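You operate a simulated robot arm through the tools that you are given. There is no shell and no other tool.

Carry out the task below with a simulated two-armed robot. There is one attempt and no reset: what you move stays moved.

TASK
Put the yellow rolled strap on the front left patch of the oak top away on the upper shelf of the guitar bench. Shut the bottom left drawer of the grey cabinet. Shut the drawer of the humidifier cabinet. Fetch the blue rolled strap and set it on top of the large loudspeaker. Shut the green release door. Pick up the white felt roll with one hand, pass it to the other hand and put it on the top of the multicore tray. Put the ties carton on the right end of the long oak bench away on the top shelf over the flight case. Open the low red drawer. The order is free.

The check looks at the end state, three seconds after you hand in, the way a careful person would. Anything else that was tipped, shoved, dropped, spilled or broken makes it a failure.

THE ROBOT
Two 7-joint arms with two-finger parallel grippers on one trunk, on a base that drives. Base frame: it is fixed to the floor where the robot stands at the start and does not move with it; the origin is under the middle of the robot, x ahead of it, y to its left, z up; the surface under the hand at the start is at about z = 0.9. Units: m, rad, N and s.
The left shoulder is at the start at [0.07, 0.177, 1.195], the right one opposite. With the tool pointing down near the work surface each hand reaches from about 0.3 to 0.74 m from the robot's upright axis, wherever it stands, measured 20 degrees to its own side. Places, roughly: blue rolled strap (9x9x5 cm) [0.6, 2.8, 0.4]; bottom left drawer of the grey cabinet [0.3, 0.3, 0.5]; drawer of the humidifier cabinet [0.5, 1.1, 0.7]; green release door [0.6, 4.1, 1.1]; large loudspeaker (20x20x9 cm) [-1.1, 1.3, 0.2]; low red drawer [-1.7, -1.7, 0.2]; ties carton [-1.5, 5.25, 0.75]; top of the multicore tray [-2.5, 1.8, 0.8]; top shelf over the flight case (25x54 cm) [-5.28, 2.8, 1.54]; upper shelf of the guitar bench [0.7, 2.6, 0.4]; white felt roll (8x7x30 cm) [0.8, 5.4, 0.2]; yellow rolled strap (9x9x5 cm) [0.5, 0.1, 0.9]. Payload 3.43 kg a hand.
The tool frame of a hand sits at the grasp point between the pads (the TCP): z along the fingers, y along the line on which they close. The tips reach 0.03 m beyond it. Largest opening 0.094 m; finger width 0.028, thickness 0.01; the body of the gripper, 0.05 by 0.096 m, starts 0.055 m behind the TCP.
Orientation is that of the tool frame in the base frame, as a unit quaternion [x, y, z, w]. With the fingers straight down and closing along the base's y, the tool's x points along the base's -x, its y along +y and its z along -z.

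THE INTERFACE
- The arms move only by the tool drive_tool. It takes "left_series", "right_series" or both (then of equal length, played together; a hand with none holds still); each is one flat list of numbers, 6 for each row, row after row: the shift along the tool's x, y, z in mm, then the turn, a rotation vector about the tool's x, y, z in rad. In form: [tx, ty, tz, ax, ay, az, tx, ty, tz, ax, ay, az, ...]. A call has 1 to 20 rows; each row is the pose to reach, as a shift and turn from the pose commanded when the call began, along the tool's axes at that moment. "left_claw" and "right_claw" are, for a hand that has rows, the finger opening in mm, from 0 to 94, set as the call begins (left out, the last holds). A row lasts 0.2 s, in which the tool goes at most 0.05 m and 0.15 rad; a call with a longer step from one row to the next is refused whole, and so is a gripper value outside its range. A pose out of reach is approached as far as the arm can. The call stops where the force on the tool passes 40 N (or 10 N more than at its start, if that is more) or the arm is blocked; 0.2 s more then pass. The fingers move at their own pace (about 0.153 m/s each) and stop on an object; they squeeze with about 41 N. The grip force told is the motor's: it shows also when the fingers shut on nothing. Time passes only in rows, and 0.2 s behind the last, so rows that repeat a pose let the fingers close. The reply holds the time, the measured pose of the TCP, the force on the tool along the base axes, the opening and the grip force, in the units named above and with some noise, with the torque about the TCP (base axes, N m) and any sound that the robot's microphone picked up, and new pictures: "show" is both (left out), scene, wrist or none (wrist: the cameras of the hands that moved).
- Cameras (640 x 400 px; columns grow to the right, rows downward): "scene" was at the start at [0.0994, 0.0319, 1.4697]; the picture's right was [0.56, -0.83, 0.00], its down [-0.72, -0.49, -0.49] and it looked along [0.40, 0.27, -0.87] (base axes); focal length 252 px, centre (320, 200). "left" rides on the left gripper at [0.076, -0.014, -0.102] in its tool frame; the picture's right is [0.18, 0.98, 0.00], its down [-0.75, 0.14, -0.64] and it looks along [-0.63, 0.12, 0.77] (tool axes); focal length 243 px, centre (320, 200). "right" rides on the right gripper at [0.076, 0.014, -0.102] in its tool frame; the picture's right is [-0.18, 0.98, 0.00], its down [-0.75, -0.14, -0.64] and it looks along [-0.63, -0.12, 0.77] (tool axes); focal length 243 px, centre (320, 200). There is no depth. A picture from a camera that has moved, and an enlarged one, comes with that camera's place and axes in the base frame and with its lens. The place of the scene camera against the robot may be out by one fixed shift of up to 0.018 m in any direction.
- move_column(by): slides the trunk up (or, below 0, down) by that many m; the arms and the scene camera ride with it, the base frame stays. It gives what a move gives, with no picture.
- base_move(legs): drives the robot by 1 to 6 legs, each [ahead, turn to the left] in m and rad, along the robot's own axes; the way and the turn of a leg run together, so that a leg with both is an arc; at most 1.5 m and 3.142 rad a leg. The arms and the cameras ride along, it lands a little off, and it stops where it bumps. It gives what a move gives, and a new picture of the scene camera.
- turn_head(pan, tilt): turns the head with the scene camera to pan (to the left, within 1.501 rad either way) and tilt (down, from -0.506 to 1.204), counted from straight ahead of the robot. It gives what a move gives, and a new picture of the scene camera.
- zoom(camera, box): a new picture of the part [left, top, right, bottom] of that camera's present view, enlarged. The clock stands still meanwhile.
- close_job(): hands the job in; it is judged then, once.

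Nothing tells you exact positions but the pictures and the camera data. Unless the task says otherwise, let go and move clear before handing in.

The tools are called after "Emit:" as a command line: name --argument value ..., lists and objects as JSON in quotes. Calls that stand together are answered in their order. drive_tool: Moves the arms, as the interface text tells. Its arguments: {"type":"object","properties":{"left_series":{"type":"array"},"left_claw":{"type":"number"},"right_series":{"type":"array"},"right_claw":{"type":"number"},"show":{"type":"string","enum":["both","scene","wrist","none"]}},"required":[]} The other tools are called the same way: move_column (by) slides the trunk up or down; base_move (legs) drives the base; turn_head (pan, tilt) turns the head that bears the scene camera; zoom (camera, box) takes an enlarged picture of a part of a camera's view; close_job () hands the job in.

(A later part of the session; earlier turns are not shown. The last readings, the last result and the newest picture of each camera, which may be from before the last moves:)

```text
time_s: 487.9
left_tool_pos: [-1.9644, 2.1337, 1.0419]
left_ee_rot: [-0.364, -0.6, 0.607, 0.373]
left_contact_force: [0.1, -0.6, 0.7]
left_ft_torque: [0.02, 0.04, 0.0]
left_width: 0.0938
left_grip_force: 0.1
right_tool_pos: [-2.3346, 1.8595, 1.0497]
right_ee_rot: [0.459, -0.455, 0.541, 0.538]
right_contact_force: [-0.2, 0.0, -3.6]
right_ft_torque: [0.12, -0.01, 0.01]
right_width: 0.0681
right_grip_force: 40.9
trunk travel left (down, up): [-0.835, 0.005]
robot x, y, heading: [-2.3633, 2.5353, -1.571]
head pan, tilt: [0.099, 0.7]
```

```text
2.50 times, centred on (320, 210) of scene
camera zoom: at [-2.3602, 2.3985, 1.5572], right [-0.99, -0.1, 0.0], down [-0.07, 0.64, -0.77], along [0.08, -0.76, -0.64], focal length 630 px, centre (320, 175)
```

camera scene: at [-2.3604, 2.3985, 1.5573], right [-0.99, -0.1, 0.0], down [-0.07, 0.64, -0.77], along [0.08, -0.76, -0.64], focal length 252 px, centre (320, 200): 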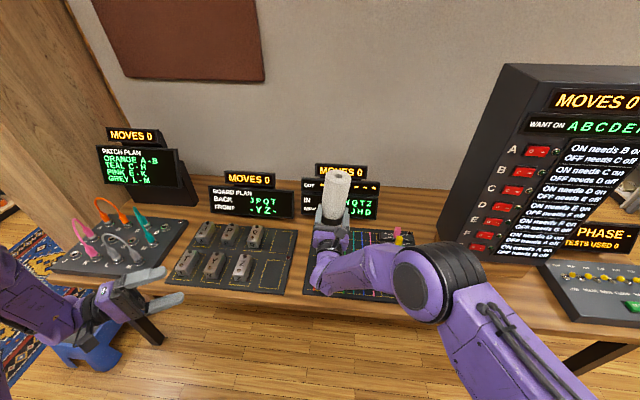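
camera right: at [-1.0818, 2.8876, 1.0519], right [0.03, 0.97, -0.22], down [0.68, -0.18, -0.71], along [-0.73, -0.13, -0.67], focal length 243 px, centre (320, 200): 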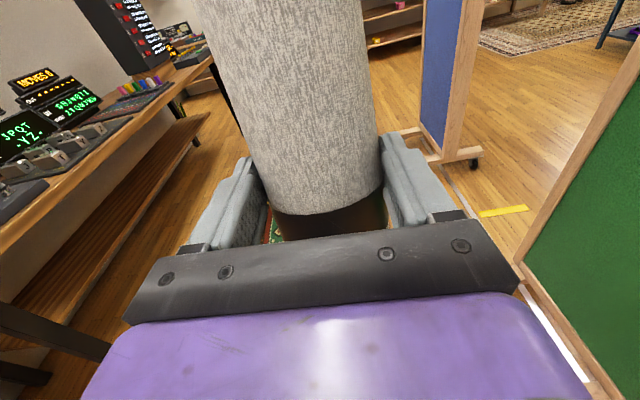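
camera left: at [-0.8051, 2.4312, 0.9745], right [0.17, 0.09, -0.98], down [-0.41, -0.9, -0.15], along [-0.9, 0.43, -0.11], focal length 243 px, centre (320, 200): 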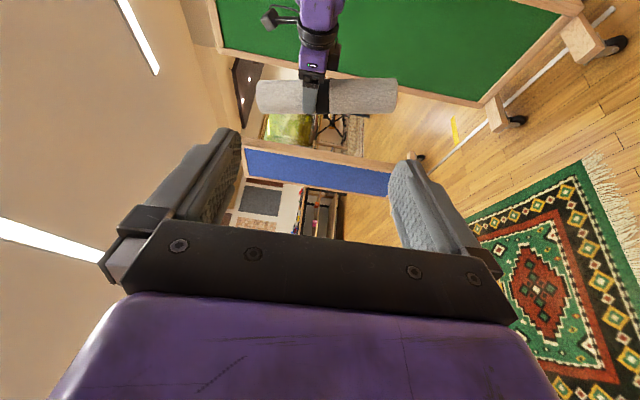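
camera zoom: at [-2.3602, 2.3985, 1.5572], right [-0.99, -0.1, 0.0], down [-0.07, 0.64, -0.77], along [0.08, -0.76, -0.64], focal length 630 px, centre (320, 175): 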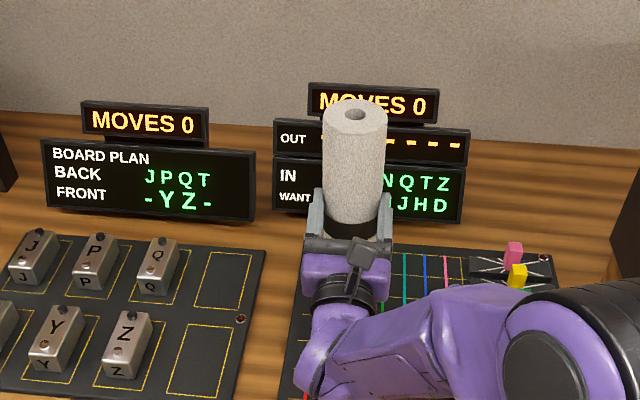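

Emit:
zoom --camera "right" --box '[160, 0, 480, 220]'

Emit:
zoom --camera "left" --box '[230, 40, 420, 160]'

```text
1.82 times, centred on (320, 110) of right
camera zoom: at [-2.3508, 1.9725, 1.1084], right [-0.98, -0.04, -0.18], down [0.14, 0.51, -0.85], along [0.12, -0.86, -0.5], focal length 441 px, centre (320, 364)
```

zoom: 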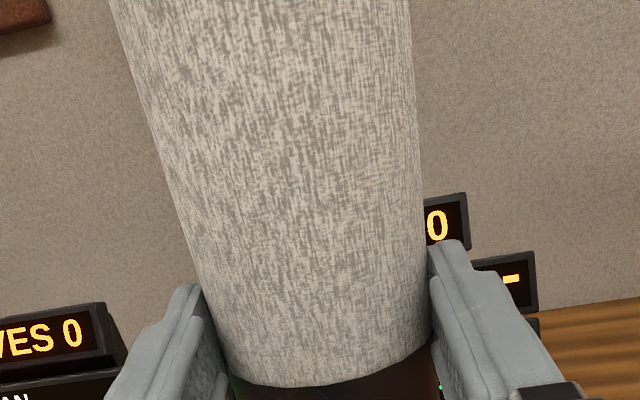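

```text
3.33 times, centred on (325, 100) of left
camera zoom: at [-1.9078, 2.2479, 1.0549], right [-0.1, 0.16, -0.98], down [0.91, -0.38, -0.15], along [-0.4, -0.91, -0.11], focal length 809 px, centre (303, 533)
```

zoom: 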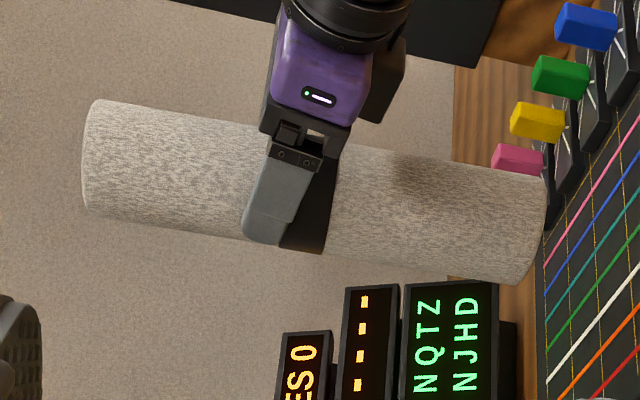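

The roll is vertical to within a few degrees (slightly forward). I'll trim the pitch by 0.06 rad and move the roll over the target spot.

Emit:
drive_tool --right_series '[-2, 12, 12, 0, 0.02, -0.005, -4, 23, 23, 0, 0.04, -0.01, -6, 34, 35, 0, 0.06, -0.015, -8, 45, 46, 0, 0.06, -0.015]' --show "both"

Emit:
zoom --camera "scene" --box '[240, 130, 440, 270]'

```text
time_s: 488.9
left_tool_pos: [-1.9658, 2.1317, 1.0418]
left_ee_rot: [-0.364, -0.601, 0.606, 0.373]
left_contact_force: [-0.5, 0.1, 0.7]
left_ft_torque: [-0.02, 0.02, 0.01]
left_width: 0.094
left_grip_force: 0.1
right_tool_pos: [-2.3805, 1.8109, 1.0494]
right_ee_rot: [0.446, -0.435, 0.551, 0.556]
right_contact_force: [0.0, -0.1, -3.9]
right_ft_torque: [0.08, 0.01, 0.0]
right_width: 0.0679
right_grip_force: 40.9
trunk travel left (down, up): [-0.835, 0.005]
robot x, y, heading: [-2.3624, 2.5353, -1.564]
head pan, tilt: [0.099, 0.7]
camera scene: at [-2.3607, 2.3961, 1.557], right [-0.99, -0.1, 0.0], down [-0.07, 0.64, -0.76], along [0.08, -0.76, -0.65], focal length 252 px, centre (320, 200)
camera right: at [-2.3946, 1.9268, 1.1007], right [-0.99, -0.05, -0.16], down [0.12, 0.46, -0.88], along [0.11, -0.89, -0.45], focal length 243 px, centre (320, 200)
```

scene: 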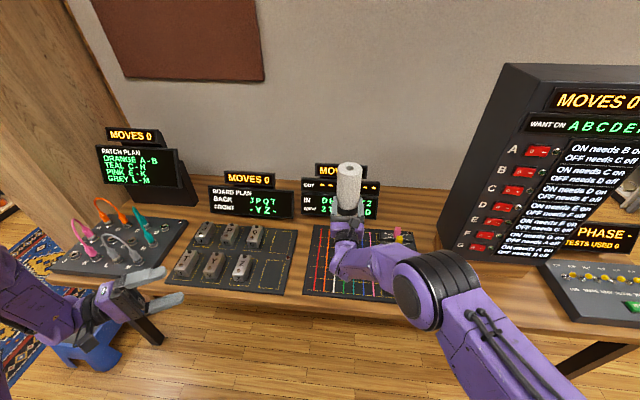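
right: 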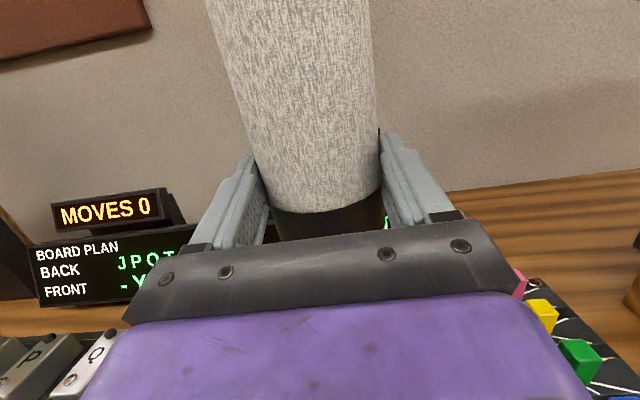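

```text
2.86 times, centred on (340, 200) of scene
camera zoom: at [-2.3607, 2.3961, 1.557], right [-0.99, -0.1, 0.0], down [-0.07, 0.64, -0.76], along [0.08, -0.76, -0.65], focal length 720 px, centre (263, 200)
```

zoom: 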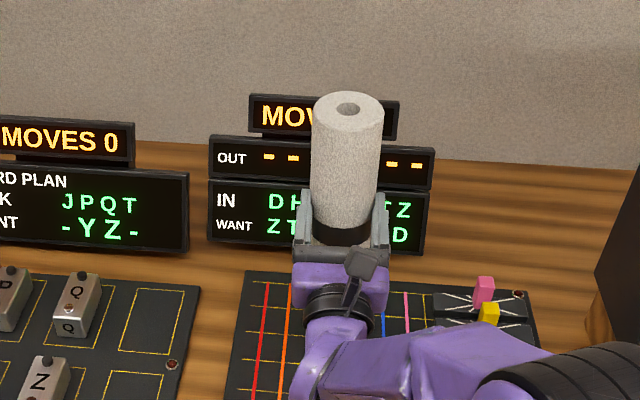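

The roll is over the flat area, clear of the levers. Lowering the trunk 7 cm, then feeling for contact in small steps.

Emit:
move_column --by -0.07

Emit:
drive_tool --right_series '[-3, 0, -1, 0, 0, 0, -6, 0, -1, 0, 0, 0, -9, 0, -2, 0, 0, 0]' --show "scene"

```text
time_s: 489.9
left_tool_pos: [-1.9657, 2.1332, 0.9705]
left_ee_rot: [-0.365, -0.6, 0.606, 0.373]
left_contact_force: [0.1, -0.7, 1.1]
left_ft_torque: [-0.01, 0.06, 0.05]
left_width: 0.0939
left_grip_force: 0.0
right_tool_pos: [-2.3811, 1.8109, 0.98]
right_ee_rot: [0.446, -0.436, 0.55, 0.555]
right_contact_force: [-0.2, -0.3, -3.1]
right_ft_torque: [0.06, 0.03, 0.02]
right_width: 0.0681
right_grip_force: 41.1
trunk travel left (down, up): [-0.765, 0.075]
robot x, y, heading: [-2.3667, 2.5355, -1.567]
head pan, tilt: [0.099, 0.7]
```

```text
time_s: 490.8
left_tool_pos: [-1.9651, 2.1331, 0.9716]
left_ee_rot: [-0.365, -0.601, 0.606, 0.372]
left_contact_force: [0.1, -0.5, -0.1]
left_ft_torque: [-0.02, -0.02, 0.03]
left_width: 0.0939
left_grip_force: 0.1
right_tool_pos: [-2.3803, 1.8124, 0.97]
right_ee_rot: [0.446, -0.435, 0.551, 0.556]
right_contact_force: [0.8, 0.2, -2.8]
right_ft_torque: [0.14, -0.05, 0.02]
right_width: 0.0681
right_grip_force: 41.4
trunk travel left (down, up): [-0.765, 0.075]
robot x, y, heading: [-2.363, 2.5408, -1.565]
head pan, tilt: [0.099, 0.7]
camera scene: at [-2.3602, 2.3968, 1.4871], right [-0.99, -0.1, 0.0], down [-0.07, 0.64, -0.76], along [0.08, -0.76, -0.64], focal length 252 px, centre (320, 200)
```

scene: 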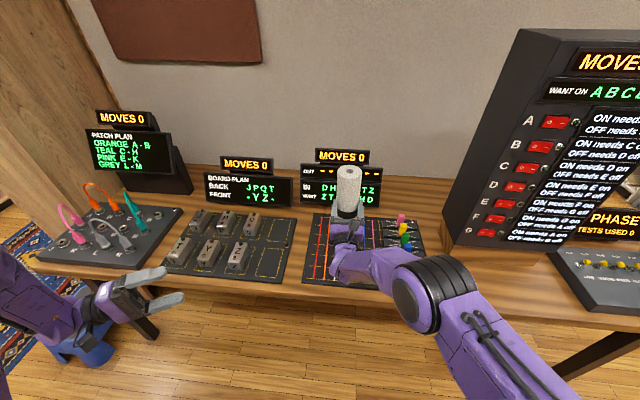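

Emit:
drive_tool --right_series '[-3, 0, -1, 0, 0, 0, -6, 0, -1, 0, 0, 0, -9, 0, -2, 0, 0, 0, -12, 0, -3, 0, 0, 0]' --show "none"

Emit:
drive_tool --right_series '[-3, 0, -1, 0, 0, 0, -6, 0, -1, 0, 0, 0, -9, 0, -2, 0, 0, 0]' --show "none"

```text
time_s: 491.8
left_tool_pos: [-1.9643, 2.1324, 0.972]
left_ee_rot: [-0.365, -0.6, 0.606, 0.373]
left_contact_force: [0.0, -1.2, -0.6]
left_ft_torque: [-0.03, -0.01, 0.02]
left_width: 0.0937
left_grip_force: 0.1
right_tool_pos: [-2.3805, 1.8113, 0.9579]
right_ee_rot: [0.446, -0.434, 0.551, 0.555]
right_contact_force: [-0.2, -0.1, -3.4]
right_ft_torque: [0.06, 0.0, 0.0]
right_width: 0.0679
right_grip_force: 41.4
trunk travel left (down, up): [-0.765, 0.075]
robot x, y, heading: [-2.3654, 2.5394, -1.569]
head pan, tilt: [0.099, 0.7]
```

```text
time_s: 492.6
left_tool_pos: [-1.9652, 2.1339, 0.9724]
left_ee_rot: [-0.364, -0.601, 0.606, 0.373]
left_contact_force: [0.2, 0.3, -0.3]
left_ft_torque: [0.01, -0.03, -0.01]
left_width: 0.094
left_grip_force: 0.0
right_tool_pos: [-2.3804, 1.811, 0.9511]
right_ee_rot: [0.446, -0.435, 0.551, 0.556]
right_contact_force: [-0.5, -0.5, 2.5]
right_ft_torque: [0.01, -0.05, 0.0]
right_width: 0.068
right_grip_force: 41.0
trunk travel left (down, up): [-0.765, 0.075]
robot x, y, heading: [-2.3644, 2.5377, -1.568]
head pan, tilt: [0.099, 0.7]
```

First contact (about 6 N). Pressing a few millimetres more so the base settles flat.

Emit:
drive_tool --right_series '[-2, 0, 0, 0, 0, 0, -4, 0, -1, 0, 0, 0]' --show "wrist"

Emit:
zoom --camera "left" --box '[230, 30, 460, 175]'

```text
time_s: 493.1
left_tool_pos: [-1.965, 2.1354, 0.9728]
left_ee_rot: [-0.366, -0.6, 0.606, 0.373]
left_contact_force: [-0.3, 0.1, -0.2]
left_ft_torque: [0.02, -0.01, 0.0]
left_width: 0.0943
left_grip_force: 0.0
right_tool_pos: [-2.3809, 1.8131, 0.9512]
right_ee_rot: [0.444, -0.433, 0.552, 0.558]
right_contact_force: [-0.8, -3.1, 18.7]
right_ft_torque: [-0.52, -0.41, -0.03]
right_width: 0.0683
right_grip_force: 41.1
trunk travel left (down, up): [-0.765, 0.075]
robot x, y, heading: [-2.3676, 2.5376, -1.572]
head pan, tilt: [0.099, 0.7]
camera right: at [-2.3943, 1.9298, 1.0008], right [-0.99, -0.05, -0.16], down [0.12, 0.45, -0.88], along [0.11, -0.89, -0.44], focal length 243 px, centre (320, 200)
```

right: 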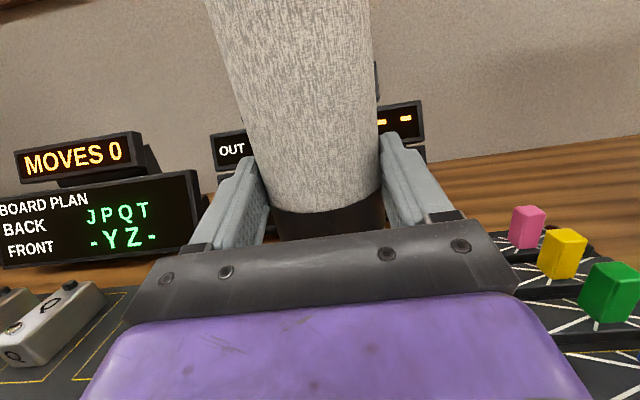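

```text
2.76 times, centred on (345, 102) of left
camera zoom: at [-1.9078, 2.2494, 0.9858], right [-0.1, 0.16, -0.98], down [0.91, -0.38, -0.15], along [-0.4, -0.91, -0.11], focal length 669 px, centre (251, 469)
```

zoom: 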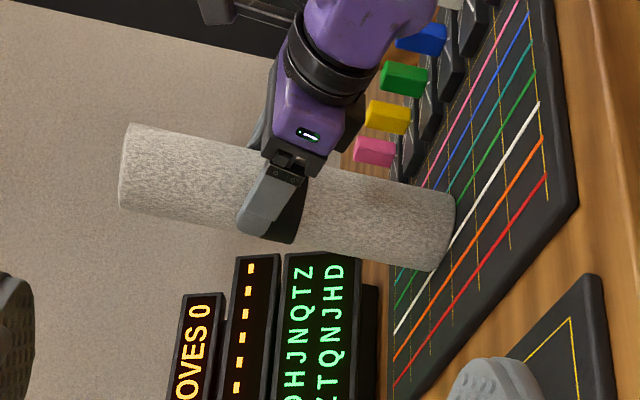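

The roll is seated and vertical on the tray. Easing the pressure, then opening the fingers.

Emit:
drive_tool --right_series '[2, 0, 0, 0, 0, 0, 3, 0, 1, 0, 0, 0]' --show "none"

Emit:
drive_tool --right_series '[0, 0, 0, 0, 0, 0, 0, 0, 0, 0, 0, 0, 0, 0, 0, 0, 0, 0, 0, 0, 0, 0, 0, 0]' --right_claw 94 --show "both"

```text
time_s: 493.8
left_tool_pos: [-1.9641, 2.1339, 0.9714]
left_ee_rot: [-0.365, -0.599, 0.607, 0.373]
left_contact_force: [-0.1, 0.2, 0.5]
left_ft_torque: [-0.02, -0.02, -0.02]
left_width: 0.0937
left_grip_force: 0.1
right_tool_pos: [-2.3796, 1.8114, 0.9502]
right_ee_rot: [0.445, -0.435, 0.551, 0.556]
right_contact_force: [1.5, -6.1, 15.8]
right_ft_torque: [-1.22, -0.53, -0.13]
right_width: 0.0681
right_grip_force: 41.2
trunk travel left (down, up): [-0.765, 0.075]
robot x, y, heading: [-2.3619, 2.5364, -1.567]
head pan, tilt: [0.099, 0.7]
```

```text
time_s: 494.8
left_tool_pos: [-1.9649, 2.1344, 0.9723]
left_ee_rot: [-0.365, -0.6, 0.606, 0.373]
left_contact_force: [-0.1, 0.3, 0.5]
left_ft_torque: [0.0, 0.01, 0.02]
left_width: 0.0939
left_grip_force: 0.1
right_tool_pos: [-2.3799, 1.8118, 0.9493]
right_ee_rot: [0.445, -0.436, 0.55, 0.556]
right_contact_force: [-0.3, -0.1, 0.4]
right_ft_torque: [-0.02, 0.0, -0.02]
right_width: 0.0939
right_grip_force: 0.0
trunk travel left (down, up): [-0.765, 0.075]
robot x, y, heading: [-2.3634, 2.5372, -1.563]
head pan, tilt: [0.099, 0.7]
camera scene: at [-2.3602, 2.3979, 1.4872], right [-0.99, -0.1, 0.0], down [-0.07, 0.64, -0.76], along [0.08, -0.76, -0.64], focal length 252 px, centre (320, 200)
camera right: at [-2.3946, 1.928, 1.0004], right [-0.99, -0.04, -0.16], down [0.12, 0.46, -0.88], along [0.11, -0.89, -0.45], focal length 243 px, centre (320, 200)
```

scene: 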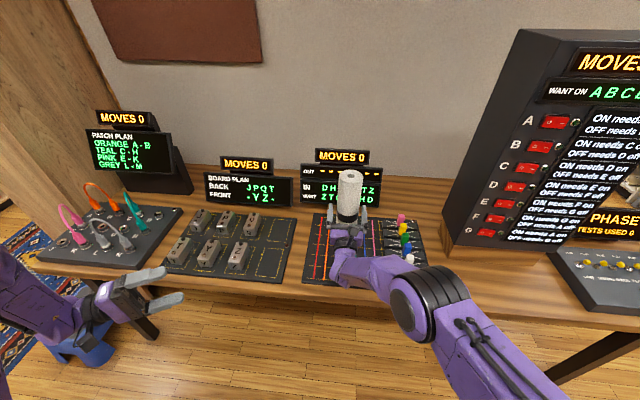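
right: 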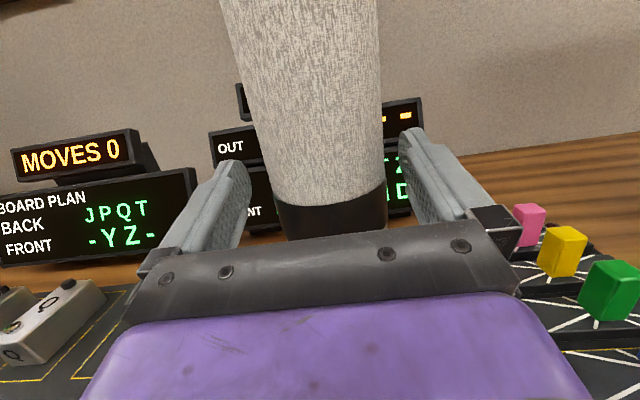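

The roll stands on its own. Withdrawing the right hand straight back, slowly.

Emit:
drive_tool --right_series '[2, 0, -10, 0, 0, 0, 5, 0, -22, 0, 0, 0, 9, 0, -40, 0, 0, 0, 14, 0, -60, 0, 0, 0, 20, 0, -87, 0, 0, 0, 27, 0, -117, 0, 0, 0, 33, 0, -146, 0, 0, 0]' --show "both"

```text
time_s: 496.4
left_tool_pos: [-1.9648, 2.1334, 0.9717]
left_ee_rot: [-0.365, -0.6, 0.606, 0.373]
left_contact_force: [0.3, 0.4, -0.3]
left_ft_torque: [0.03, 0.01, 0.0]
left_width: 0.094
left_grip_force: 0.1
right_tool_pos: [-2.3785, 1.9619, 0.9478]
right_ee_rot: [0.446, -0.435, 0.551, 0.555]
right_contact_force: [0.2, 0.6, 0.6]
right_ft_torque: [0.01, 0.0, -0.05]
right_width: 0.0938
right_grip_force: 0.0
trunk travel left (down, up): [-0.765, 0.075]
robot x, y, heading: [-2.365, 2.5407, -1.57]
head pan, tilt: [0.099, 0.7]
camera scene: at [-2.3602, 2.3984, 1.4872], right [-0.99, -0.1, 0.0], down [-0.07, 0.64, -0.77], along [0.08, -0.76, -0.64], focal length 252 px, centre (320, 200)
camera right: at [-2.3933, 2.078, 0.9996], right [-0.99, -0.05, -0.16], down [0.12, 0.46, -0.88], along [0.12, -0.89, -0.45], focal length 243 px, centre (320, 200)
```

scene: 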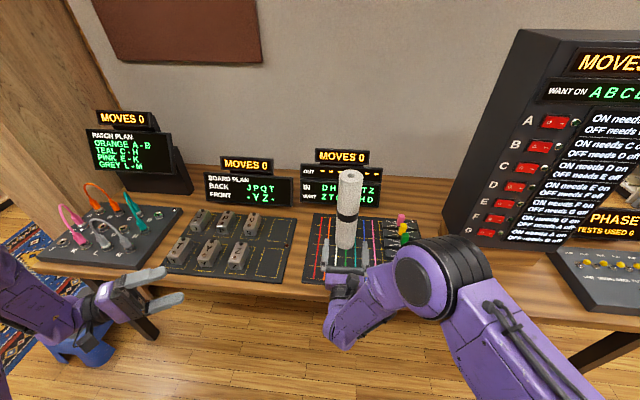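
right: 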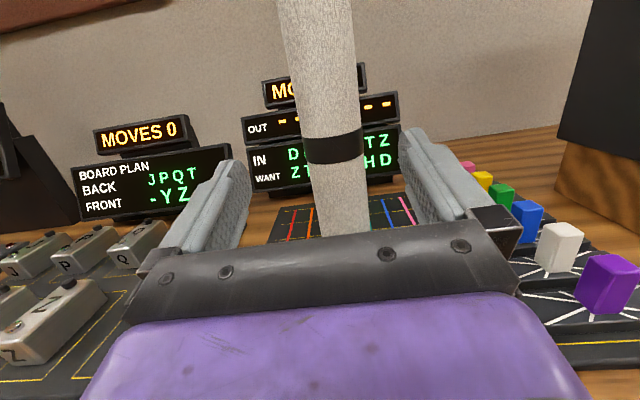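

The roll stands upright on the tray. Backing the base away to verify and then go for the carton.

Emit:
base_move --legs '[[-0.22, 0.0]]'

Emit:
zoom --camera "scene" --box '[220, 110, 460, 280]'

```text
time_s: 498.1
left_tool_pos: [-1.9663, 2.3554, 0.9708]
left_ee_rot: [-0.366, -0.6, 0.605, 0.374]
left_contact_force: [0.4, -0.1, 0.5]
left_ft_torque: [-0.01, 0.0, -0.01]
left_width: 0.0941
left_grip_force: 0.0
right_tool_pos: [-2.3816, 2.1841, 0.9484]
right_ee_rot: [0.445, -0.436, 0.55, 0.556]
right_contact_force: [0.4, 1.0, -0.1]
right_ft_torque: [0.01, 0.03, -0.01]
right_width: 0.0939
right_grip_force: 0.1
trunk travel left (down, up): [-0.765, 0.075]
robot x, y, heading: [-2.3652, 2.7605, -1.574]
head pan, tilt: [0.099, 0.7]
camera scene: at [-2.3612, 2.6217, 1.4871], right [-1.0, -0.1, 0.0], down [-0.06, 0.64, -0.76], along [0.08, -0.76, -0.64], focal length 252 px, centre (320, 200)
```

scene: 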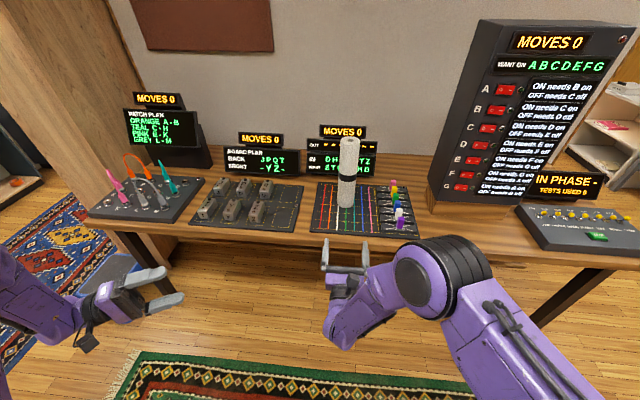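

```text
2.35 times, centred on (340, 195) of scene
camera zoom: at [-2.3612, 2.6217, 1.4871], right [-1.0, -0.1, 0.0], down [-0.06, 0.64, -0.76], along [0.08, -0.76, -0.64], focal length 593 px, centre (273, 212)
```

zoom: 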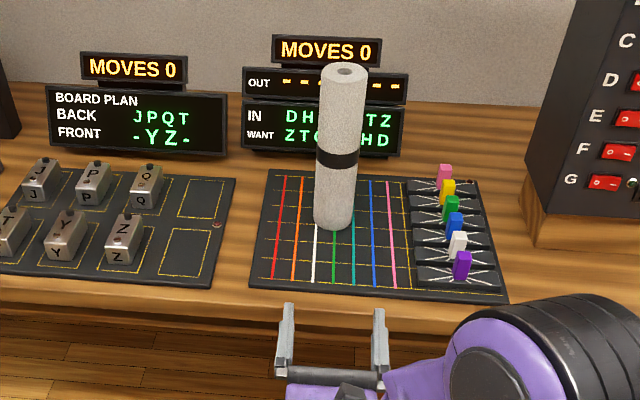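

The roll is standing securely. Next, the ties carton; I'll turn west to look for the best way round the boards.

Emit:
base_move --legs '[[0.0, -1.9]]'

Emit:
turn_head --pan 0.5 --tilt 0.25

Emit:
turn_head --pan -0.6 --tilt 0.3

```text
time_s: 503.0
left_tool_pos: [-2.874, 2.5116, 0.9709]
left_ee_rot: [-0.7, -0.055, 0.052, 0.71]
left_contact_force: [0.1, 0.8, 0.0]
left_ft_torque: [0.0, -0.03, 0.03]
left_width: 0.0939
left_grip_force: 0.1
right_tool_pos: [-2.9069, 2.9589, 0.948]
right_ee_rot: [-0.092, -0.617, -0.129, 0.771]
right_contact_force: [-0.2, -0.2, 0.5]
right_ft_torque: [-0.02, -0.01, 0.02]
right_width: 0.094
right_grip_force: 0.1
trunk travel left (down, up): [-0.765, 0.075]
robot x, y, heading: [-2.368, 2.7621, 2.824]
head pan, tilt: [0.099, 0.7]
camera scene: at [-2.5007, 2.7907, 1.4872], right [0.22, 0.98, 0.0], down [0.63, -0.14, -0.76], along [-0.75, 0.17, -0.64], focal length 252 px, centre (320, 200)
```

scene: 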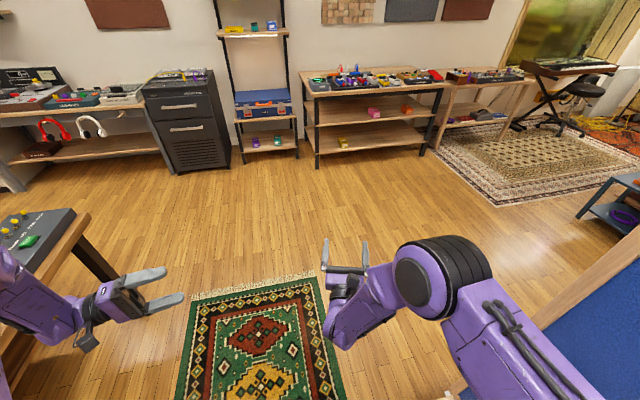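

```text
time_s: 503.9
left_tool_pos: [-2.8756, 2.5108, 0.9713]
left_ee_rot: [-0.699, -0.055, 0.051, 0.711]
left_contact_force: [1.0, -0.2, -0.2]
left_ft_torque: [-0.03, -0.01, -0.01]
left_width: 0.0941
left_grip_force: 0.0
right_tool_pos: [-2.9074, 2.9589, 0.9475]
right_ee_rot: [-0.091, -0.616, -0.128, 0.771]
right_contact_force: [-0.4, -0.5, -0.3]
right_ft_torque: [-0.01, 0.0, -0.01]
right_width: 0.0941
right_grip_force: 0.1
trunk travel left (down, up): [-0.765, 0.075]
robot x, y, heading: [-2.3676, 2.7616, 2.824]
head pan, tilt: [0.499, 0.25]
camera scene: at [-2.5096, 2.7556, 1.5279], right [-0.18, 0.98, 0.0], down [0.24, 0.04, -0.97], along [-0.95, -0.17, -0.25], focal length 252 px, centre (320, 200)
```

scene: 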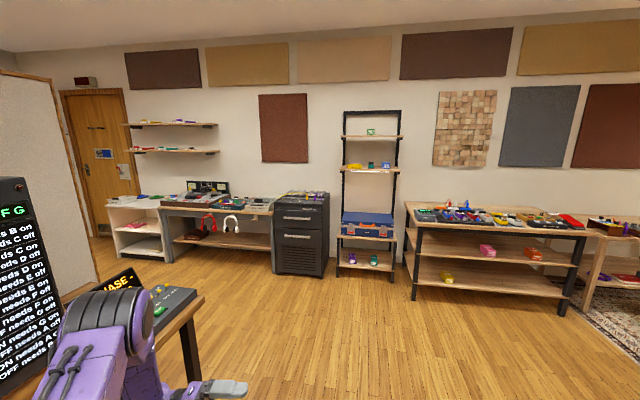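

```text
time_s: 505.2
left_tool_pos: [-2.8745, 2.5105, 0.9717]
left_ee_rot: [-0.7, -0.054, 0.052, 0.71]
left_contact_force: [1.0, 0.1, 0.6]
left_ft_torque: [-0.04, 0.01, 0.01]
left_width: 0.0941
left_grip_force: 0.0
right_tool_pos: [-2.9068, 2.959, 0.9479]
right_ee_rot: [-0.093, -0.616, -0.129, 0.771]
right_contact_force: [-0.8, 0.3, 0.6]
right_ft_torque: [0.01, 0.02, 0.0]
right_width: 0.094
right_grip_force: 0.0
trunk travel left (down, up): [-0.765, 0.075]
robot x, y, heading: [-2.3665, 2.7651, 2.819]
head pan, tilt: [-0.6, 0.3]
camera scene: at [-2.4745, 2.8464, 1.5233], right [0.79, 0.61, 0.0], down [0.18, -0.23, -0.96], along [-0.58, 0.76, -0.3], focal length 252 px, centre (320, 200)
```

scene: 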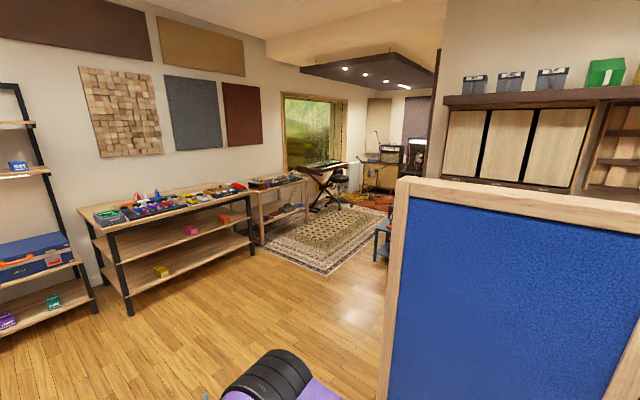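

The target shelf unit (ladder shelf with the blue flight case) stands at the west wall. I'll go round the west side of the blue board to reach the long oak bench.

Emit:
base_move --legs '[[0.0, 0.32], [0.9, 0.0], [0.0, -1.571], [1.4, 0.0], [0.0, -1.571], [0.9, 0.0]]'

Emit:
turn_head --pan 0.5 --tilt 0.5

```text
time_s: 529.4
left_tool_pos: [-1.9953, 4.595, 0.9729]
left_ee_rot: [0.174, -0.68, 0.691, -0.173]
left_contact_force: [0.3, 1.1, 0.6]
left_ft_torque: [0.01, 0.02, -0.02]
left_width: 0.094
left_grip_force: 0.1
right_tool_pos: [-1.8134, 4.185, 0.9471]
right_ee_rot: [0.624, 0.015, 0.782, -0.006]
right_contact_force: [-0.3, -0.2, -0.5]
right_ft_torque: [0.0, 0.01, -0.04]
right_width: 0.094
right_grip_force: 0.0
trunk travel left (down, up): [-0.765, 0.075]
robot x, y, heading: [-2.3917, 4.1867, 0.028]
head pan, tilt: [-0.6, 0.3]
camera scene: at [-2.2669, 4.1321, 1.5233], right [-0.54, -0.84, 0.0], down [-0.25, 0.16, -0.96], along [0.8, -0.52, -0.3], focal length 252 px, centre (320, 200)
```

scene: 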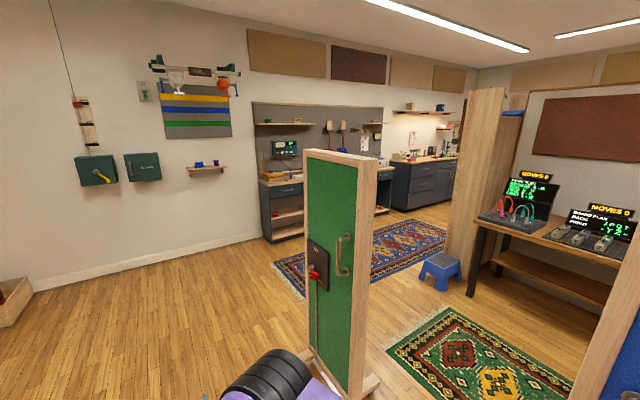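

```text
time_s: 530.8
left_tool_pos: [-1.997, 4.5956, 0.9716]
left_ee_rot: [0.175, -0.68, 0.691, -0.173]
left_contact_force: [0.2, -0.2, 0.7]
left_ft_torque: [0.0, 0.01, 0.0]
left_width: 0.0939
left_grip_force: 0.0
right_tool_pos: [-1.8138, 4.1838, 0.9476]
right_ee_rot: [0.623, 0.014, 0.782, -0.005]
right_contact_force: [-0.4, -0.2, -0.8]
right_ft_torque: [-0.01, 0.03, -0.01]
right_width: 0.0939
right_grip_force: 0.0
trunk travel left (down, up): [-0.765, 0.075]
robot x, y, heading: [-2.3937, 4.188, 0.026]
head pan, tilt: [0.499, 0.499]
camera scene: at [-2.2664, 4.2284, 1.5049], right [0.5, -0.87, 0.0], down [-0.41, -0.24, -0.88], along [0.76, 0.44, -0.48], focal length 252 px, centre (320, 200)
```

scene: 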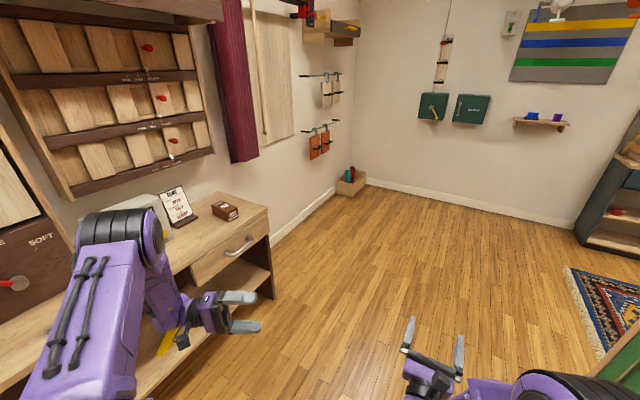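

The carton is the small dark box near the bench's right end. Zooming in.

Emit:
zoom --camera "scene" --box '[130, 170, 290, 270]'

```text
4.00 times, centred on (210, 220) of scene
camera zoom: at [-2.2664, 4.2284, 1.5049], right [0.5, -0.87, 0.0], down [-0.41, -0.24, -0.88], along [0.76, 0.44, -0.48], focal length 1008 px, centre (760, 120)
```

zoom: 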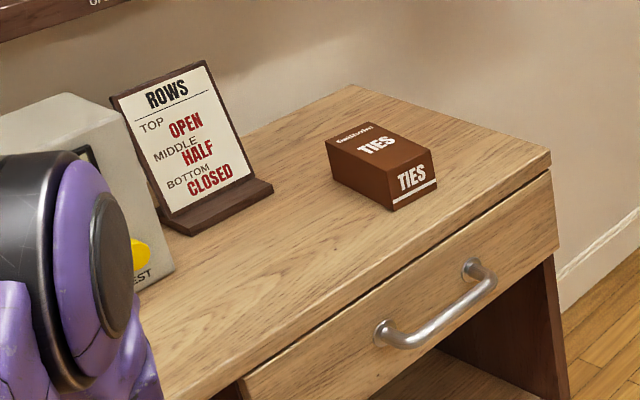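

The carton reads "TIES": about 7×14×6.5 cm, centre near [-1.48, 5.31], on a bench top at about z=0.73. I'll drive over to face the bench, with the right hand taking it.

Emit:
base_move --legs '[[0.0, 0.214], [0.89, 0.0], [0.0, 1.331]]'

Emit:
turn_head --pan 0.0 --tilt 0.75

Emit:
zoom --camera "right" --box '[0, 0, 640, 400]'

```text
time_s: 539.5
left_tool_pos: [-1.9185, 4.8065, 0.9724]
left_ee_rot: [-0.601, 0.365, -0.372, 0.606]
left_contact_force: [0.3, 0.4, 0.3]
left_ft_torque: [0.0, 0.04, 0.0]
left_width: 0.094
left_grip_force: 0.1
right_tool_pos: [-1.5038, 4.9802, 0.9474]
right_ee_rot: [0.435, 0.446, 0.555, -0.551]
right_contact_force: [-0.3, 0.6, 0.9]
right_ft_torque: [0.02, 0.0, -0.01]
right_width: 0.0936
right_grip_force: 0.1
trunk travel left (down, up): [-0.765, 0.075]
robot x, y, heading: [-1.5203, 4.4037, 1.574]
head pan, tilt: [0.499, 0.499]
camera scene: at [-1.5676, 4.5272, 1.5049], right [0.88, 0.48, 0.0], down [0.23, -0.42, -0.88], along [-0.42, 0.77, -0.48], focal length 252 px, centre (320, 200)
```

scene: 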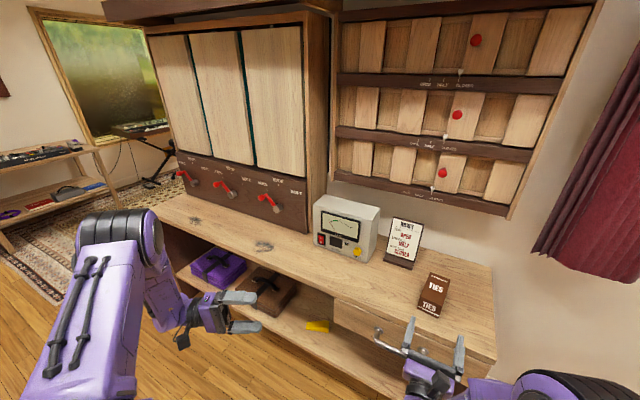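

```text
time_s: 540.5
left_tool_pos: [-1.9185, 4.8058, 0.9729]
left_ee_rot: [-0.601, 0.365, -0.373, 0.606]
left_contact_force: [0.1, -0.3, 0.4]
left_ft_torque: [0.01, 0.01, -0.03]
left_width: 0.0941
left_grip_force: 0.1
right_tool_pos: [-1.5049, 4.9794, 0.9477]
right_ee_rot: [0.435, 0.446, 0.556, -0.55]
right_contact_force: [-0.4, 0.2, 0.2]
right_ft_torque: [-0.01, 0.01, 0.01]
right_width: 0.0939
right_grip_force: 0.0
trunk travel left (down, up): [-0.765, 0.075]
robot x, y, heading: [-1.523, 4.4024, 1.576]
head pan, tilt: [0.0, 0.75]
camera scene: at [-1.5242, 4.5305, 1.4829], right [1.0, 0.01, 0.0], down [0.0, -0.68, -0.73], along [0.0, 0.73, -0.68], focal length 252 px, centre (320, 200)
```

scene: 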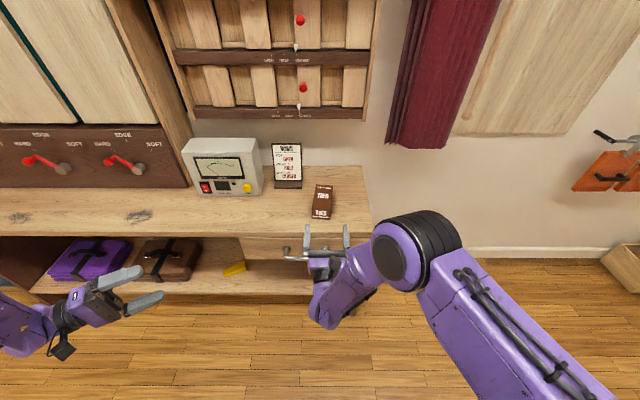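

```text
1.00 times, centred on (320, 200) of right (not enlarged: the box is as wide or as high as the picture)
camera zoom: at [-1.4896, 4.8622, 0.9992], right [0.99, 0.05, -0.16], down [-0.12, -0.46, -0.88], along [-0.12, 0.89, -0.45], focal length 243 px, centre (320, 200)
```

zoom: 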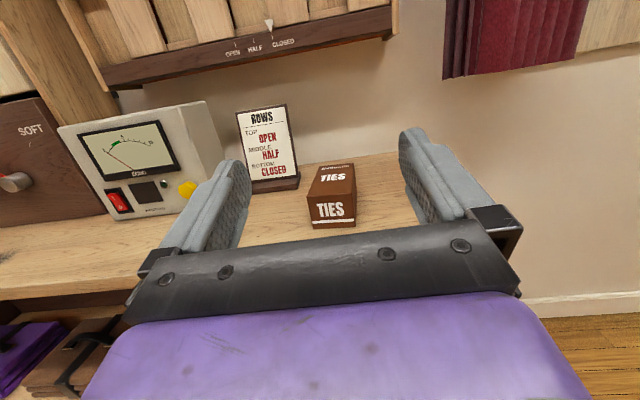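

Emit:
zoom --camera "right" --box '[240, 120, 440, 245]'

Emit:
zoom --camera "scene" --box '[250, 140, 410, 250]'

```text
3.20 times, centred on (340, 182) of right
camera zoom: at [-1.4896, 4.8622, 0.9992], right [0.99, 0.05, -0.16], down [-0.12, -0.46, -0.88], along [-0.12, 0.89, -0.45], focal length 776 px, centre (256, 256)
```

zoom: 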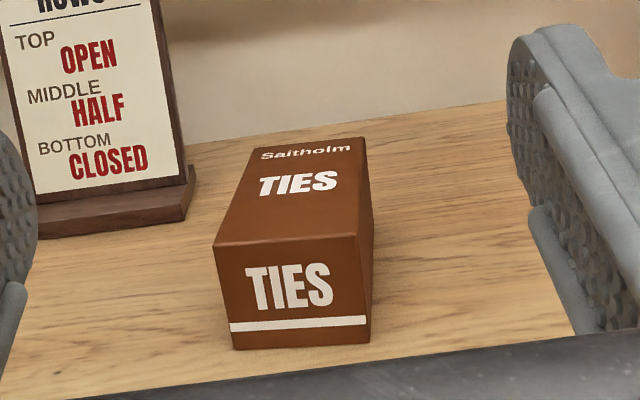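

```text
3.64 times, centred on (330, 195) of scene
camera zoom: at [-1.5242, 4.5305, 1.4829], right [1.0, 0.01, 0.0], down [0.0, -0.68, -0.73], along [0.0, 0.73, -0.68], focal length 916 px, centre (284, 218)
```

zoom: 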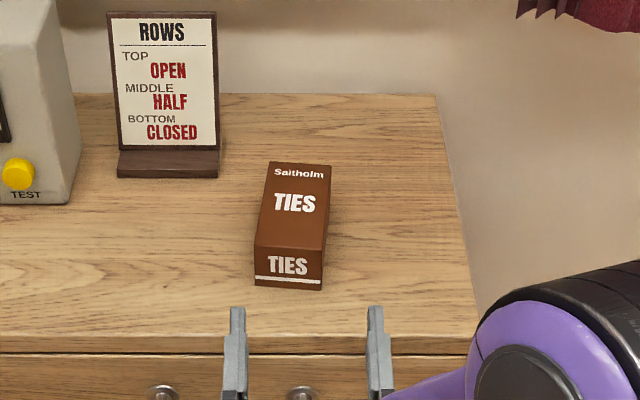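

Triangulated: carton about 7.2 cm wide × 13 cm long, front edge at y≈5.20, centred near x=-1.515, bench top near z=0.775, long axis turned about 6° clockwise. I'll set the hand's pitch and yaw to match and lower the trunk.

Emit:
drive_tool --right_series '[0, 0, 0, 0, -0.122, 0, 0, 0, 0, 0, -0.244, 0, 0, 0, 0, 0, -0.366, 0, 0, 0, 0, 0, -0.487, 0]' --show "none"

Emit:
move_column --by -0.1

```text
time_s: 541.5
left_tool_pos: [-1.9174, 4.8075, 0.972]
left_ee_rot: [-0.601, 0.364, -0.372, 0.606]
left_contact_force: [-0.6, 0.0, -0.1]
left_ft_torque: [0.03, 0.0, -0.01]
left_width: 0.094
left_grip_force: 0.0
right_tool_pos: [-1.4997, 4.9796, 0.9464]
right_ee_rot: [0.56, 0.565, 0.433, -0.424]
right_contact_force: [-0.5, 0.1, 1.0]
right_ft_torque: [0.01, 0.0, 0.0]
right_width: 0.094
right_grip_force: 0.1
trunk travel left (down, up): [-0.765, 0.075]
robot x, y, heading: [-1.5193, 4.4033, 1.574]
head pan, tilt: [0.0, 0.75]
```

```text
time_s: 542.8
left_tool_pos: [-1.9186, 4.8058, 0.8713]
left_ee_rot: [-0.601, 0.364, -0.372, 0.607]
left_contact_force: [-0.5, 0.0, -0.2]
left_ft_torque: [0.0, 0.03, 0.0]
left_width: 0.0942
left_grip_force: 0.0
right_tool_pos: [-1.5015, 4.9808, 0.8484]
right_ee_rot: [0.559, 0.562, 0.434, -0.428]
right_contact_force: [-1.1, 0.0, -0.4]
right_ft_torque: [-0.02, -0.01, 0.02]
right_width: 0.0937
right_grip_force: 0.0
trunk travel left (down, up): [-0.665, 0.175]
robot x, y, heading: [-1.5171, 4.404, 1.572]
head pan, tilt: [0.0, 0.75]
```

Emit:
drive_tool --right_series '[0, -11, 0, -0.053, 0, 0.014, 0, -22, 0, -0.106, -0.001, 0.028]' --show "none"

Emit:
base_move --legs '[[0.18, 0.0]]'

Emit:
zoom --camera "right" --box '[0, 0, 640, 400]'

```text
time_s: 543.4
left_tool_pos: [-1.9172, 4.8058, 0.8712]
left_ee_rot: [-0.601, 0.363, -0.372, 0.607]
left_contact_force: [-1.3, 0.1, -0.3]
left_ft_torque: [-0.03, 0.05, 0.02]
left_width: 0.0939
left_grip_force: 0.0
right_tool_pos: [-1.5267, 4.9787, 0.848]
right_ee_rot: [0.585, 0.534, 0.457, -0.404]
right_contact_force: [-0.5, -0.3, 0.5]
right_ft_torque: [-0.01, 0.03, 0.01]
right_width: 0.0941
right_grip_force: 0.0
trunk travel left (down, up): [-0.665, 0.175]
robot x, y, heading: [-1.5187, 4.3997, 1.575]
head pan, tilt: [0.0, 0.75]
```

```text
time_s: 544.9
left_tool_pos: [-1.9188, 4.9842, 0.8712]
left_ee_rot: [-0.6, 0.365, -0.372, 0.606]
left_contact_force: [-0.5, 0.2, -1.2]
left_ft_torque: [0.02, 0.0, -0.02]
left_width: 0.094
left_grip_force: 0.1
right_tool_pos: [-1.5278, 5.1566, 0.8465]
right_ee_rot: [0.586, 0.535, 0.456, -0.402]
right_contact_force: [0.2, -0.4, 0.4]
right_ft_torque: [-0.01, 0.0, 0.01]
right_width: 0.0939
right_grip_force: 0.1
trunk travel left (down, up): [-0.665, 0.175]
robot x, y, heading: [-1.5209, 4.5792, 1.577]
head pan, tilt: [0.0, 0.75]
camera scene: at [-1.525, 4.709, 1.3829], right [1.0, 0.01, 0.0], down [0.0, -0.68, -0.73], along [0.0, 0.73, -0.68], focal length 252 px, centre (320, 200)
```

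scene: 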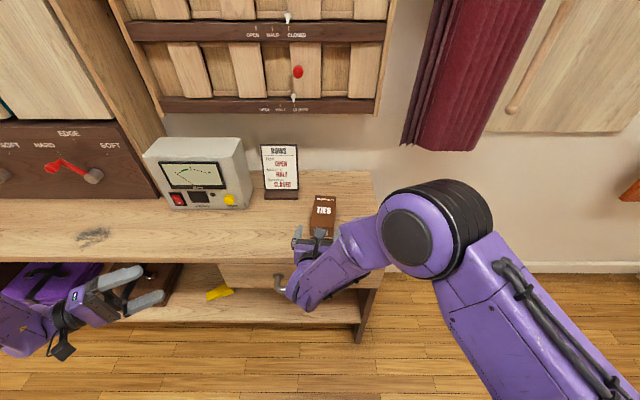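

```text
1.00 times, centred on (320, 200) of right (not enlarged: the box is as wide or as high as the picture)
camera zoom: at [-1.5235, 5.0764, 0.9473], right [0.98, -0.15, -0.16], down [-0.22, -0.8, -0.56], along [-0.04, 0.58, -0.81], focal length 243 px, centre (320, 200)
```

zoom: 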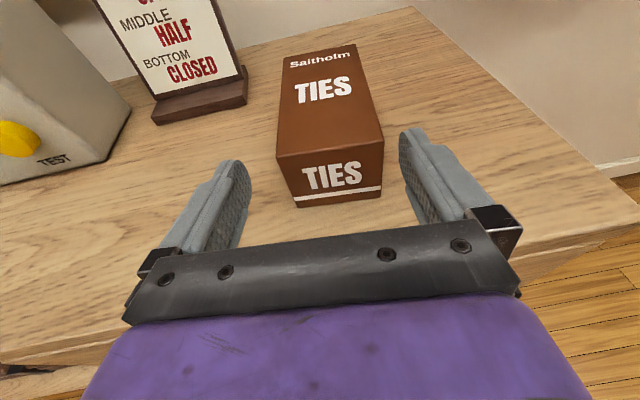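

The carton's front is 3.7 cm ahead of the TCP and centred within 6 mm. Moving forward over it, then lowering.

Emit:
drive_tool --right_series '[7, 4, 25, 0, 0, 0, 14, 6, 50, 0, 0, 0, 20, 6, 74, 0, 0, 0, 10, 6, 77, 0, 0, 0, 0, 6, 79, 0, 0, 0, -8, 6, 81, 0, 0, 0]' --show "wrist"

```text
time_s: 546.3
left_tool_pos: [-1.9193, 4.9836, 0.8717]
left_ee_rot: [-0.601, 0.364, -0.372, 0.607]
left_contact_force: [-0.1, 0.4, -0.3]
left_ft_torque: [0.01, -0.01, -0.02]
left_width: 0.0939
left_grip_force: 0.0
right_tool_pos: [-1.5129, 5.2321, 0.8193]
right_ee_rot: [0.585, 0.535, 0.457, -0.403]
right_contact_force: [-0.4, 0.4, -0.6]
right_ft_torque: [0.01, -0.01, 0.01]
right_width: 0.0938
right_grip_force: 0.1
trunk travel left (down, up): [-0.665, 0.175]
robot x, y, heading: [-1.5197, 4.581, 1.575]
head pan, tilt: [0.0, 0.75]
camera right: at [-1.5086, 5.1516, 0.9189], right [0.98, -0.15, -0.16], down [-0.22, -0.8, -0.56], along [-0.04, 0.59, -0.81], focal length 243 px, centre (320, 200)
```

right: 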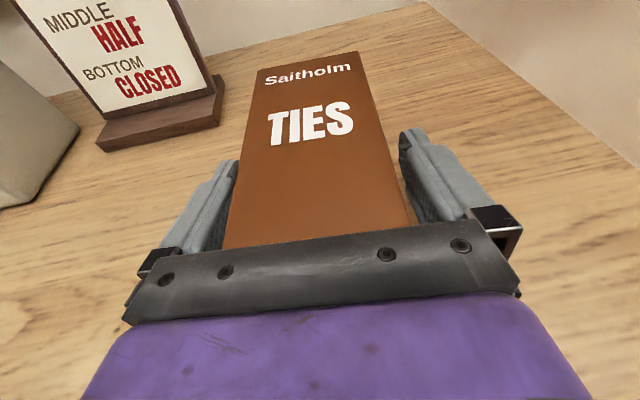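

Carton is between the fingers. Lowering 7 mm more and closing.

Emit:
drive_tool --right_series '[-4, 0, 1, 0, 0, 0, -7, 0, 2, 0, 0, 0]' --show "none"

Emit:
drive_tool --right_series '[0, 0, 0, 0, 0, 0, 0, 0, 0, 0, 0, 0, 0, 0, 0, 0, 0, 0, 0, 0, 0, 0, 0, 0]' --right_claw 50 --show "wrist"

```text
time_s: 546.9
left_tool_pos: [-1.9181, 4.9842, 0.8723]
left_ee_rot: [-0.601, 0.365, -0.372, 0.606]
left_contact_force: [-0.3, 0.7, 0.0]
left_ft_torque: [0.0, -0.01, 0.01]
left_width: 0.0939
left_grip_force: 0.0
right_tool_pos: [-1.5132, 5.2321, 0.8101]
right_ee_rot: [0.586, 0.535, 0.457, -0.402]
right_contact_force: [-0.5, 0.0, -0.5]
right_ft_torque: [-0.01, 0.03, -0.02]
right_width: 0.0939
right_grip_force: 0.1
trunk travel left (down, up): [-0.665, 0.175]
robot x, y, heading: [-1.5187, 4.5788, 1.576]
head pan, tilt: [0.0, 0.75]
```

```text
time_s: 547.9
left_tool_pos: [-1.92, 4.9836, 0.8717]
left_ee_rot: [-0.601, 0.364, -0.373, 0.606]
left_contact_force: [-0.2, 0.1, -0.3]
left_ft_torque: [0.02, -0.03, 0.01]
left_width: 0.094
left_grip_force: 0.1
right_tool_pos: [-1.5129, 5.2314, 0.8116]
right_ee_rot: [0.585, 0.535, 0.456, -0.404]
right_contact_force: [-0.4, -0.4, -0.1]
right_ft_torque: [-0.01, 0.07, 0.06]
right_width: 0.0742
right_grip_force: 40.9
trunk travel left (down, up): [-0.665, 0.175]
robot x, y, heading: [-1.5191, 4.5782, 1.574]
head pan, tilt: [0.0, 0.75]
camera right: at [-1.5094, 5.1515, 0.912], right [0.98, -0.15, -0.16], down [-0.22, -0.8, -0.56], along [-0.04, 0.59, -0.81], focal length 243 px, centre (320, 200)
```

right: 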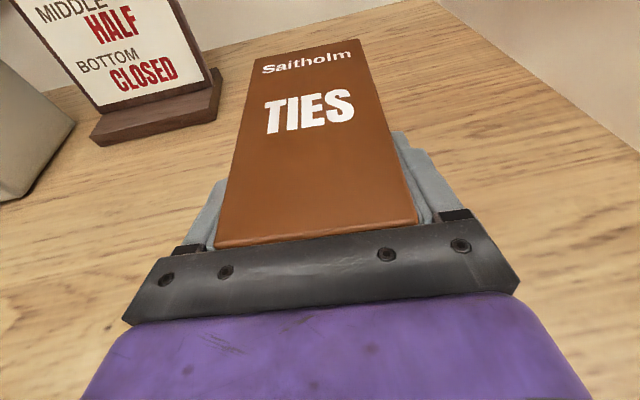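

Gripped at 7.4 cm. Lifting straight up with the trunk.

Emit:
move_column --by 0.17

Emit:
base_move --legs '[[-0.35, 0.0]]'

Emit:
zoom --camera "right" --box '[0, 0, 640, 400]'

```text
time_s: 549.8
left_tool_pos: [-1.9189, 4.9849, 1.0418]
left_ee_rot: [-0.601, 0.365, -0.372, 0.606]
left_contact_force: [0.3, 0.1, -0.3]
left_ft_torque: [-0.01, -0.01, 0.02]
left_width: 0.0942
left_grip_force: 0.1
right_tool_pos: [-1.5131, 5.2313, 0.9806]
right_ee_rot: [0.586, 0.535, 0.457, -0.403]
right_contact_force: [0.3, 0.0, -1.8]
right_ft_torque: [-0.04, 0.01, 0.0]
right_width: 0.074
right_grip_force: 41.3
trunk travel left (down, up): [-0.835, 0.005]
robot x, y, heading: [-1.5205, 4.5817, 1.576]
head pan, tilt: [0.0, 0.75]
```

```text
time_s: 552.1
left_tool_pos: [-1.9175, 4.6315, 1.0417]
left_ee_rot: [-0.603, 0.362, -0.371, 0.607]
left_contact_force: [0.0, 0.3, -0.1]
left_ft_torque: [0.01, 0.0, 0.03]
left_width: 0.0938
left_grip_force: 0.0
right_tool_pos: [-1.5133, 4.8819, 0.98]
right_ee_rot: [0.584, 0.537, 0.455, -0.404]
right_contact_force: [-1.0, 0.4, -2.2]
right_ft_torque: [-0.09, 0.0, 0.01]
right_width: 0.074
right_grip_force: 41.0
trunk travel left (down, up): [-0.835, 0.005]
robot x, y, heading: [-1.5162, 4.2339, 1.583]
head pan, tilt: [0.0, 0.75]
camera scene: at [-1.523, 4.359, 1.5527], right [1.0, 0.01, 0.0], down [0.01, -0.68, -0.73], along [-0.01, 0.73, -0.68], focal length 252 px, centre (320, 200)
```

scene: 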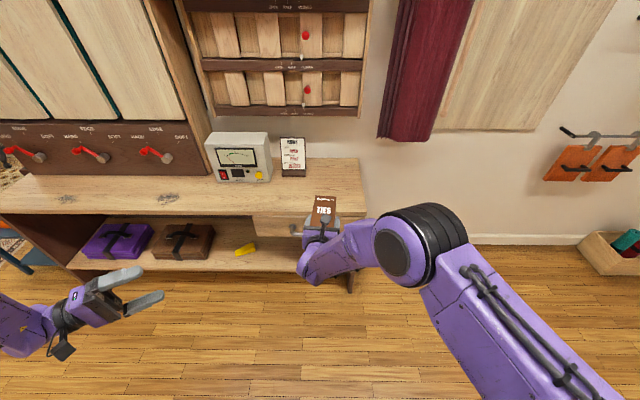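

```text
1.00 times, centred on (320, 200) of right (not enlarged: the box is as wide or as high as the picture)
camera zoom: at [-1.5095, 4.8017, 1.0813], right [0.98, -0.14, -0.16], down [-0.21, -0.8, -0.56], along [-0.05, 0.58, -0.81], focal length 243 px, centre (320, 200)
```

zoom: 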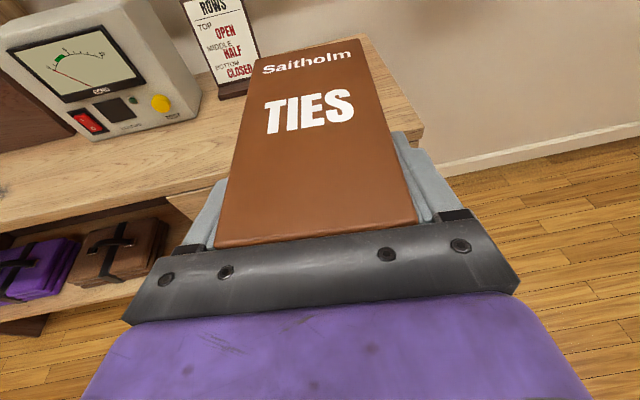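

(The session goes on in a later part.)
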